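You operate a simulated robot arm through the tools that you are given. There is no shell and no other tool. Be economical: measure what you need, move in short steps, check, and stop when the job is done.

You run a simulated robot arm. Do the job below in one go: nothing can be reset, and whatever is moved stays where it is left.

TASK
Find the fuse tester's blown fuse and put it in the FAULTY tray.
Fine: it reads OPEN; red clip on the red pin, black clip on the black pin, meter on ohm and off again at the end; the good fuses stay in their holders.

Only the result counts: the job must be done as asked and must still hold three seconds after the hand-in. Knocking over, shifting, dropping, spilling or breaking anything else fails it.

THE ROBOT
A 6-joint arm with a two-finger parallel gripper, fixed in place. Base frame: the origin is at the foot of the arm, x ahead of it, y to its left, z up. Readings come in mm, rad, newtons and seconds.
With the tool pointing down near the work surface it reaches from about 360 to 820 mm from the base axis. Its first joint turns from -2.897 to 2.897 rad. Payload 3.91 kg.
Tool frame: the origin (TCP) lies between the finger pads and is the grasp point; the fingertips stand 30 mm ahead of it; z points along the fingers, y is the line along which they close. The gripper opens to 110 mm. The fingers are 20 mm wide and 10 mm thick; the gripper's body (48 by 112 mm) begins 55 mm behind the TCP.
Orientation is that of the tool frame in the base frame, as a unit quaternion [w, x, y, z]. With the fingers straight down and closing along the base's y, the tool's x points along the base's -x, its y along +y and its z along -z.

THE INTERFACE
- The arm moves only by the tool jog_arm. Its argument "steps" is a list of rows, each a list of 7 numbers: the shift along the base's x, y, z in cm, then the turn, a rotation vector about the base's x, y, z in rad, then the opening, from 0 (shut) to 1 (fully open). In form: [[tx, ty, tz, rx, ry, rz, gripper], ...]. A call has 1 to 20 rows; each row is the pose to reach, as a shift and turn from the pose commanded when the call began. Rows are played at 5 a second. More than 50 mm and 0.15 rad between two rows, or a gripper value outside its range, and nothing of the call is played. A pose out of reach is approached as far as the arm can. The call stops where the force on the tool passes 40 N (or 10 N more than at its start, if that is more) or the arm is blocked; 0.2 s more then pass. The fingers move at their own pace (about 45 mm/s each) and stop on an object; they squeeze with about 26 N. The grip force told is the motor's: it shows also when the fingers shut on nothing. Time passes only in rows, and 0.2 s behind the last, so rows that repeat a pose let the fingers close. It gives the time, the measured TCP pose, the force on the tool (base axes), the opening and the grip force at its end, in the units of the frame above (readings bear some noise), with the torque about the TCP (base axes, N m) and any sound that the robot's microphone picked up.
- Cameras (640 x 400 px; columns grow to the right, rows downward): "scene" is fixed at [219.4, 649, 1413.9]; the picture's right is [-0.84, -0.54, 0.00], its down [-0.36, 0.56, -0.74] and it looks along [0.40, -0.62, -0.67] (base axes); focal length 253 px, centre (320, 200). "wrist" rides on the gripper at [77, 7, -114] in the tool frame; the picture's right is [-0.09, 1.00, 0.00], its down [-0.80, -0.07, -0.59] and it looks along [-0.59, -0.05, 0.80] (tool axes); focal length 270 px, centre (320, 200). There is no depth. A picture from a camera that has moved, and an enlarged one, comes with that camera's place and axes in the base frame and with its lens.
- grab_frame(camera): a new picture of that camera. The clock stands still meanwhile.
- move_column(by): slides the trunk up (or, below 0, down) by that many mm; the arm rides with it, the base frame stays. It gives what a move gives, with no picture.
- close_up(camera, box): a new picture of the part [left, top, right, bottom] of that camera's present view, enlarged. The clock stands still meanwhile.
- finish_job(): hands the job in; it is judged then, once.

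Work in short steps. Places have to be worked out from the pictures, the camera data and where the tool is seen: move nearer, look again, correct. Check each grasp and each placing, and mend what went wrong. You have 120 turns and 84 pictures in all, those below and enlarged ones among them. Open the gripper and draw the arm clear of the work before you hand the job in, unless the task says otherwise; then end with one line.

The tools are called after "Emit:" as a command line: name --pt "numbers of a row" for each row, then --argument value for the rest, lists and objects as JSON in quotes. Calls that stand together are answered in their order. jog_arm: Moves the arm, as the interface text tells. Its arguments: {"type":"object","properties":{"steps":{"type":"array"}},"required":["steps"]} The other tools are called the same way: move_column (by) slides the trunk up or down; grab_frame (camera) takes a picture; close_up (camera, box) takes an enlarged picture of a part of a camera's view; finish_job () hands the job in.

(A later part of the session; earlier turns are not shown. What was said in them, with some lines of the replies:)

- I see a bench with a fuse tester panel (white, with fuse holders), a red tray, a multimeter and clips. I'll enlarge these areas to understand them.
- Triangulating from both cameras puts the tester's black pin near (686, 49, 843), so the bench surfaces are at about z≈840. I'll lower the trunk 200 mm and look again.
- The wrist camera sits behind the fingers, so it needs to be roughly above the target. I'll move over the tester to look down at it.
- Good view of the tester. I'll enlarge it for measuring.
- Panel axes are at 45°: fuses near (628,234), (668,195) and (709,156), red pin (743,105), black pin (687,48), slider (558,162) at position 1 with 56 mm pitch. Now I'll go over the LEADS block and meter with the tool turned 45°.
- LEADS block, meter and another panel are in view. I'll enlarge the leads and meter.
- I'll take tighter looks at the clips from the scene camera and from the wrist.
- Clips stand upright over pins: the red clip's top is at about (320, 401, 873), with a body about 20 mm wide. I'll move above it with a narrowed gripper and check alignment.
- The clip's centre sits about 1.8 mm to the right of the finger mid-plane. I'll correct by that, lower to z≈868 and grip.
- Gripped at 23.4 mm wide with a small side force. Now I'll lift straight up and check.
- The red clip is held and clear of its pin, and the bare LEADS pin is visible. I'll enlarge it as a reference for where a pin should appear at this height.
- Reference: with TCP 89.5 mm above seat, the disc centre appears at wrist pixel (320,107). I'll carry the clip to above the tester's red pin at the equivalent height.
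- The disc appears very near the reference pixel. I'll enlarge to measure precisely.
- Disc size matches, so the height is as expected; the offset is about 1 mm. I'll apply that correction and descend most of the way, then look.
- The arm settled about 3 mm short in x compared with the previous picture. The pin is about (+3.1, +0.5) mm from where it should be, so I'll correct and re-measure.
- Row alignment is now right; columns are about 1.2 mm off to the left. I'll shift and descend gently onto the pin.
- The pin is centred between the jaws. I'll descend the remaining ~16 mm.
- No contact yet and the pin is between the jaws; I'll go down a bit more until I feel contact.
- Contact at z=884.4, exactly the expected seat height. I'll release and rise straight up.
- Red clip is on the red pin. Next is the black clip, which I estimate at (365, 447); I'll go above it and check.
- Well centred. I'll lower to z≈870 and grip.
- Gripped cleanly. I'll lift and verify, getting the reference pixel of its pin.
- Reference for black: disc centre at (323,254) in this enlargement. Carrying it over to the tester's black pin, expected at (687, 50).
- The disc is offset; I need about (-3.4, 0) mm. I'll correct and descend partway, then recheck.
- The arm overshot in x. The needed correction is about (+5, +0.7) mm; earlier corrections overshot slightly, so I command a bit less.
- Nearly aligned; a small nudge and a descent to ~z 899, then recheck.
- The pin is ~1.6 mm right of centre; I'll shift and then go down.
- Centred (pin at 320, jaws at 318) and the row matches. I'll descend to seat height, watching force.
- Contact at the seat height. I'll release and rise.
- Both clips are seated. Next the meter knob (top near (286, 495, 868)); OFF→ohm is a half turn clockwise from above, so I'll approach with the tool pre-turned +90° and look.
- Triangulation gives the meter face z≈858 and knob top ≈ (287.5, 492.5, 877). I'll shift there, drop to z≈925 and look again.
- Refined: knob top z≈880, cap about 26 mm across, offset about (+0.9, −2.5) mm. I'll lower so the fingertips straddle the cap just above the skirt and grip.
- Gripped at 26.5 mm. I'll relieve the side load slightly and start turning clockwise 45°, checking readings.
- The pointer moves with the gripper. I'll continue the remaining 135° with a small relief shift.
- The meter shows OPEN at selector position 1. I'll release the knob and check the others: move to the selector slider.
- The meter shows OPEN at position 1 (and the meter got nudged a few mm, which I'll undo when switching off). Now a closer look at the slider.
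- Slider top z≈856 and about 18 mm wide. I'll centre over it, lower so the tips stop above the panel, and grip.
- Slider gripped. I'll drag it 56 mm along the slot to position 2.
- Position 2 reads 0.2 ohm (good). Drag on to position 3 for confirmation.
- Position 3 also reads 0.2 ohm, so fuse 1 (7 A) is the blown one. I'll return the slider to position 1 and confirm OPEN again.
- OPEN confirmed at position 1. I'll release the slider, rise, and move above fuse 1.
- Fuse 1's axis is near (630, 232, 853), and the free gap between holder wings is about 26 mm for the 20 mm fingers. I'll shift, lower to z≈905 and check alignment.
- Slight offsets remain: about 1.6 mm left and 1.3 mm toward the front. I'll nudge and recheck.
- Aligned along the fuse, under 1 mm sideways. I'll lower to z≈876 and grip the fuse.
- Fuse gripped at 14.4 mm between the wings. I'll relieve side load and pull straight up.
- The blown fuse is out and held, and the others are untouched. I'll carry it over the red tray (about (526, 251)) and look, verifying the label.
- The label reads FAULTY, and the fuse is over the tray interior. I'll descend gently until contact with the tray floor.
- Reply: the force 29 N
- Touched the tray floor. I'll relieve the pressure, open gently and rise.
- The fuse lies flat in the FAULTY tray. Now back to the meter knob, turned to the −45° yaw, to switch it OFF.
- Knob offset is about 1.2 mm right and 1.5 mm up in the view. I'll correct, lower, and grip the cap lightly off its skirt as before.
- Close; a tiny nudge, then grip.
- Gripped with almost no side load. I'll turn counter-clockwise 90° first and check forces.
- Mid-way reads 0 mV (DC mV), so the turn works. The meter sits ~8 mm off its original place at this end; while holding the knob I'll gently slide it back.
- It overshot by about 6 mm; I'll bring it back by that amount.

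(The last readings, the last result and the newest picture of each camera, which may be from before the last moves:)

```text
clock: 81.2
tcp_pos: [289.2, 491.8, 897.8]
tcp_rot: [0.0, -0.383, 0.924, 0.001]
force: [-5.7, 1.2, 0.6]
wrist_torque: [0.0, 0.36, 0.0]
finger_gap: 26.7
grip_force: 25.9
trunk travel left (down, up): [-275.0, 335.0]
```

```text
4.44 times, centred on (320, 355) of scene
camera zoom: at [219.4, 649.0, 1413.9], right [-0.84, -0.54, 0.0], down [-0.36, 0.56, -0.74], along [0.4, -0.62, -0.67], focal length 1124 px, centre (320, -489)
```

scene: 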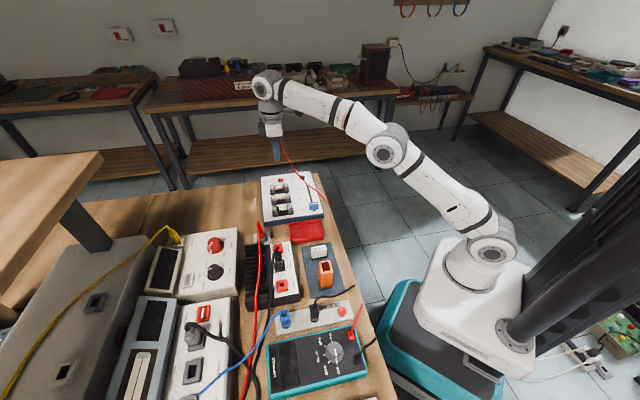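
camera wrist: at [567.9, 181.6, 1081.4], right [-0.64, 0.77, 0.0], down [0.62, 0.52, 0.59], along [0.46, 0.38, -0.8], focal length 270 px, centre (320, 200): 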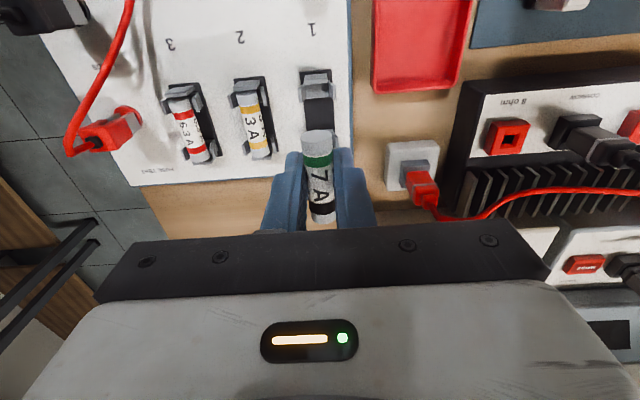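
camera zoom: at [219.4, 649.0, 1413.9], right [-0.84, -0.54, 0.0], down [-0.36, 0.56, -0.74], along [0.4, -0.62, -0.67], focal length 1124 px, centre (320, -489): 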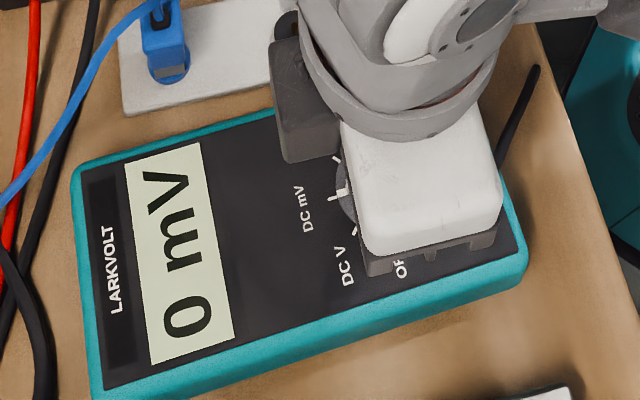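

Position is within a few mm of the original. Now the remaining 90° to OFF.

Emit:
jog_arm --pt "0 0 0 0 0 0.135 0.1" --pt "0 0 0 0 0 0.27 0.1" --pt "0 0 0 0 0 0.405 0.1" --pt "0 0 0 0 0 0.54 0.1" --pt "0 0 0 0 0 0.675 0.1" --pt "0 0 0 0 0 0.81 0.1" --pt "0 0 0 0 0 0.945 0.1" --pt "0 0 0 0 0 1.08 0.1" --pt "0 0 0 0 0 1.215 0.1" --pt "0 0 0 0 0 1.35 0.1" --pt "0 0 0 0 0 1.485 0.1" --pt "0 0 0 0 0 1.61 0.1" --pt "0 0 0 0 0 1.61 0.1"

Emit:
close_up --camera "scene" --box '[255, 310, 385, 400]'

```text
clock: 84.0
tcp_pos: [290.6, 492.6, 895.9]
tcp_rot: [-0.001, 0.932, -0.363, 0.0]
force: [11.0, 6.3, 6.0]
wrist_torque: [0.16, -0.04, -0.17]
finger_gap: 26.5
grip_force: 25.6
trunk travel left (down, up): [-275.0, 335.0]
```

```text
4.44 times, centred on (320, 355) of scene
camera zoom: at [219.4, 649.0, 1413.9], right [-0.84, -0.54, 0.0], down [-0.36, 0.56, -0.74], along [0.4, -0.62, -0.67], focal length 1124 px, centre (320, -489)
```

zoom: 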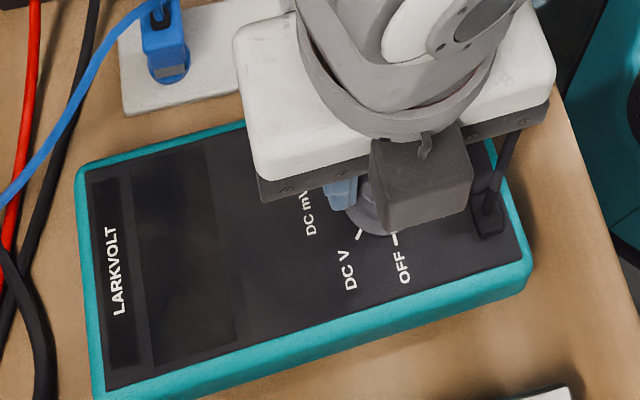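

The display is dark (OFF), and the meter is about where it started. I'll release and rise clear.

Emit:
jog_arm --pt "0.05 0.03 0 0 0 0 0.1" --pt "0.05 0.03 0 0 0 0 0.35" --pt "0.05 0.03 0 0 0 0 0.4" --pt "0.05 0.03 0 0 0 0 0.4" --pt "0.05 0.03 2 0 0 0 0.4" --pt "0.05 0.03 5 0 0 0 0.4" --pt "0.05 0.03 10 0 0 0 0.4" --pt "0.05 0.03 14 0 0 0 0.4" --pt "0.8 -4 17 0 0 0 0.6" --pt "2 -8.5 18 0 0 0 0.8" --pt "3 -13 18 0 0 0 1" --pt "4.5 -17 18 0 0 0 1"

Emit:
grab_frame --camera "scene"

Emit:
close_up --camera "scene" --box '[255, 310, 385, 400]'

Emit:
close_up --camera "scene" --box '[240, 160, 360, 260]'

```text
refused: row 9 steps farther than a row can; nothing moved
```

```text
11 pictures are left
```

scene: 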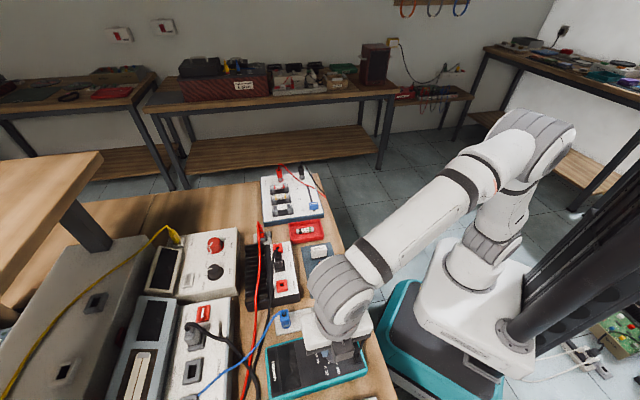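

```text
4.44 times, centred on (320, 355) of scene
camera zoom: at [219.4, 649.0, 1413.9], right [-0.84, -0.54, 0.0], down [-0.36, 0.56, -0.74], along [0.4, -0.62, -0.67], focal length 1124 px, centre (320, -489)
```

zoom: 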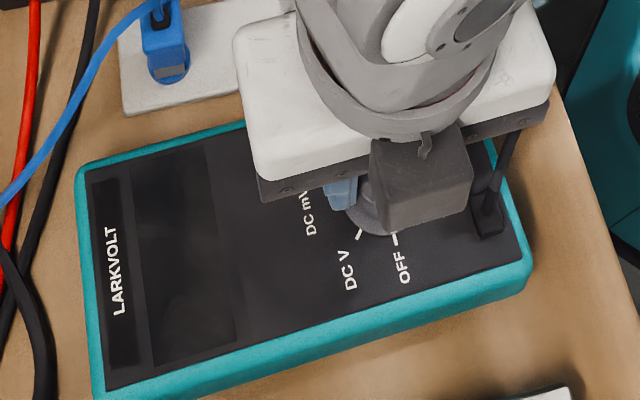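

```text
4.00 times, centred on (300, 210) of scene
camera zoom: at [219.4, 649.0, 1413.9], right [-0.84, -0.54, 0.0], down [-0.36, 0.56, -0.74], along [0.4, -0.62, -0.67], focal length 1011 px, centre (400, 160)
```

zoom: 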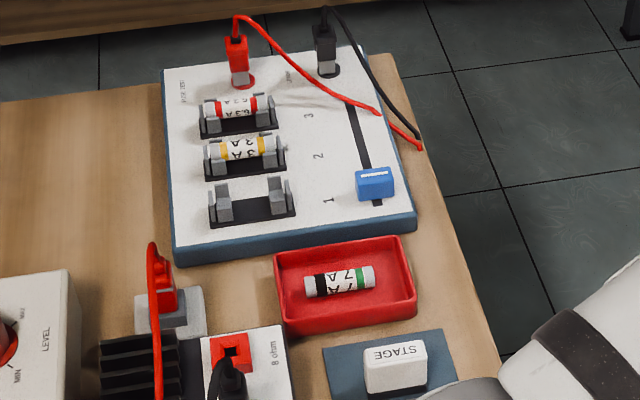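

The move was refused for too large a step; nothing moved. I'll repeat the release with smaller steps.

Emit:
jog_arm --pt "0.05 0.03 0 0 0 0 0.1" --pt "0.05 0.03 0 0 0 0 0.35" --pt "0.05 0.03 0 0 0 0 0.4" --pt "0.05 0.03 0 0 0 0 0.4" --pt "0.05 0.03 2 0 0 0 0.4" --pt "0.05 0.03 5 0 0 0 0.4" --pt "0.05 0.03 9 0 0 0 0.4" --pt "0.05 0.03 13 0 0 0 0.4" --pt "1 -3 15 0 0 0 0.6" --pt "2 -6.5 16 0 0 0 0.8" --pt "3 -10 17 0 0 0 0.8" --pt "4 -14 17 0 0 0 0.8" --pt "5 -18 17 0 0 0 0.8"

Emit:
close_up --camera "scene" --box '[255, 310, 385, 400]'

```text
clock: 86.8
tcp_pos: [342.7, 311.8, 1069.0]
tcp_rot: [0.0, 0.931, -0.364, 0.0]
force: [-0.2, -0.4, -0.3]
wrist_torque: [-0.01, 0.0, 0.02]
finger_gap: 87.7
grip_force: 0.1
trunk travel left (down, up): [-275.0, 335.0]
```

```text
4.44 times, centred on (320, 355) of scene
camera zoom: at [219.4, 649.0, 1413.9], right [-0.84, -0.54, 0.0], down [-0.36, 0.56, -0.74], along [0.4, -0.62, -0.67], focal length 1124 px, centre (320, -489)
```

zoom: 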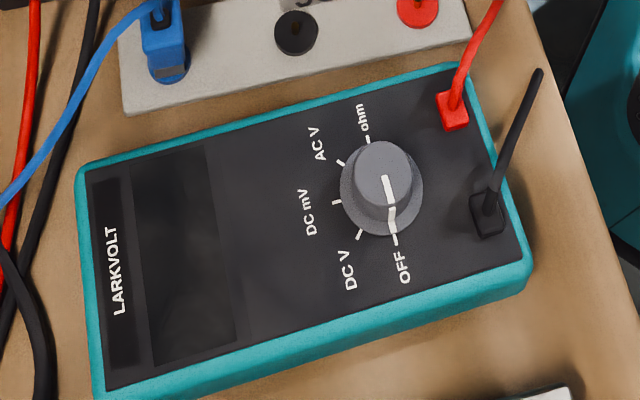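

The meter is OFF with its pointer on the OFF tick. Both clips are on their pins, the 7 A fuse is in the FAULTY tray, the good fuses are in their holders and the arm is clear, so I'm handing in.

Emit:
finish_job

```text
The job is handed in.
```

I found the blown fuse, the 7 A one in holder 1 (it read OPEN; fuses 2 and 3 read 0.2 ohm), and put it in the FAULTY tray; the clips are on their pins and the meter is off, though turning its knob shifted it and I slid it back to within about 6 mm of where it started.
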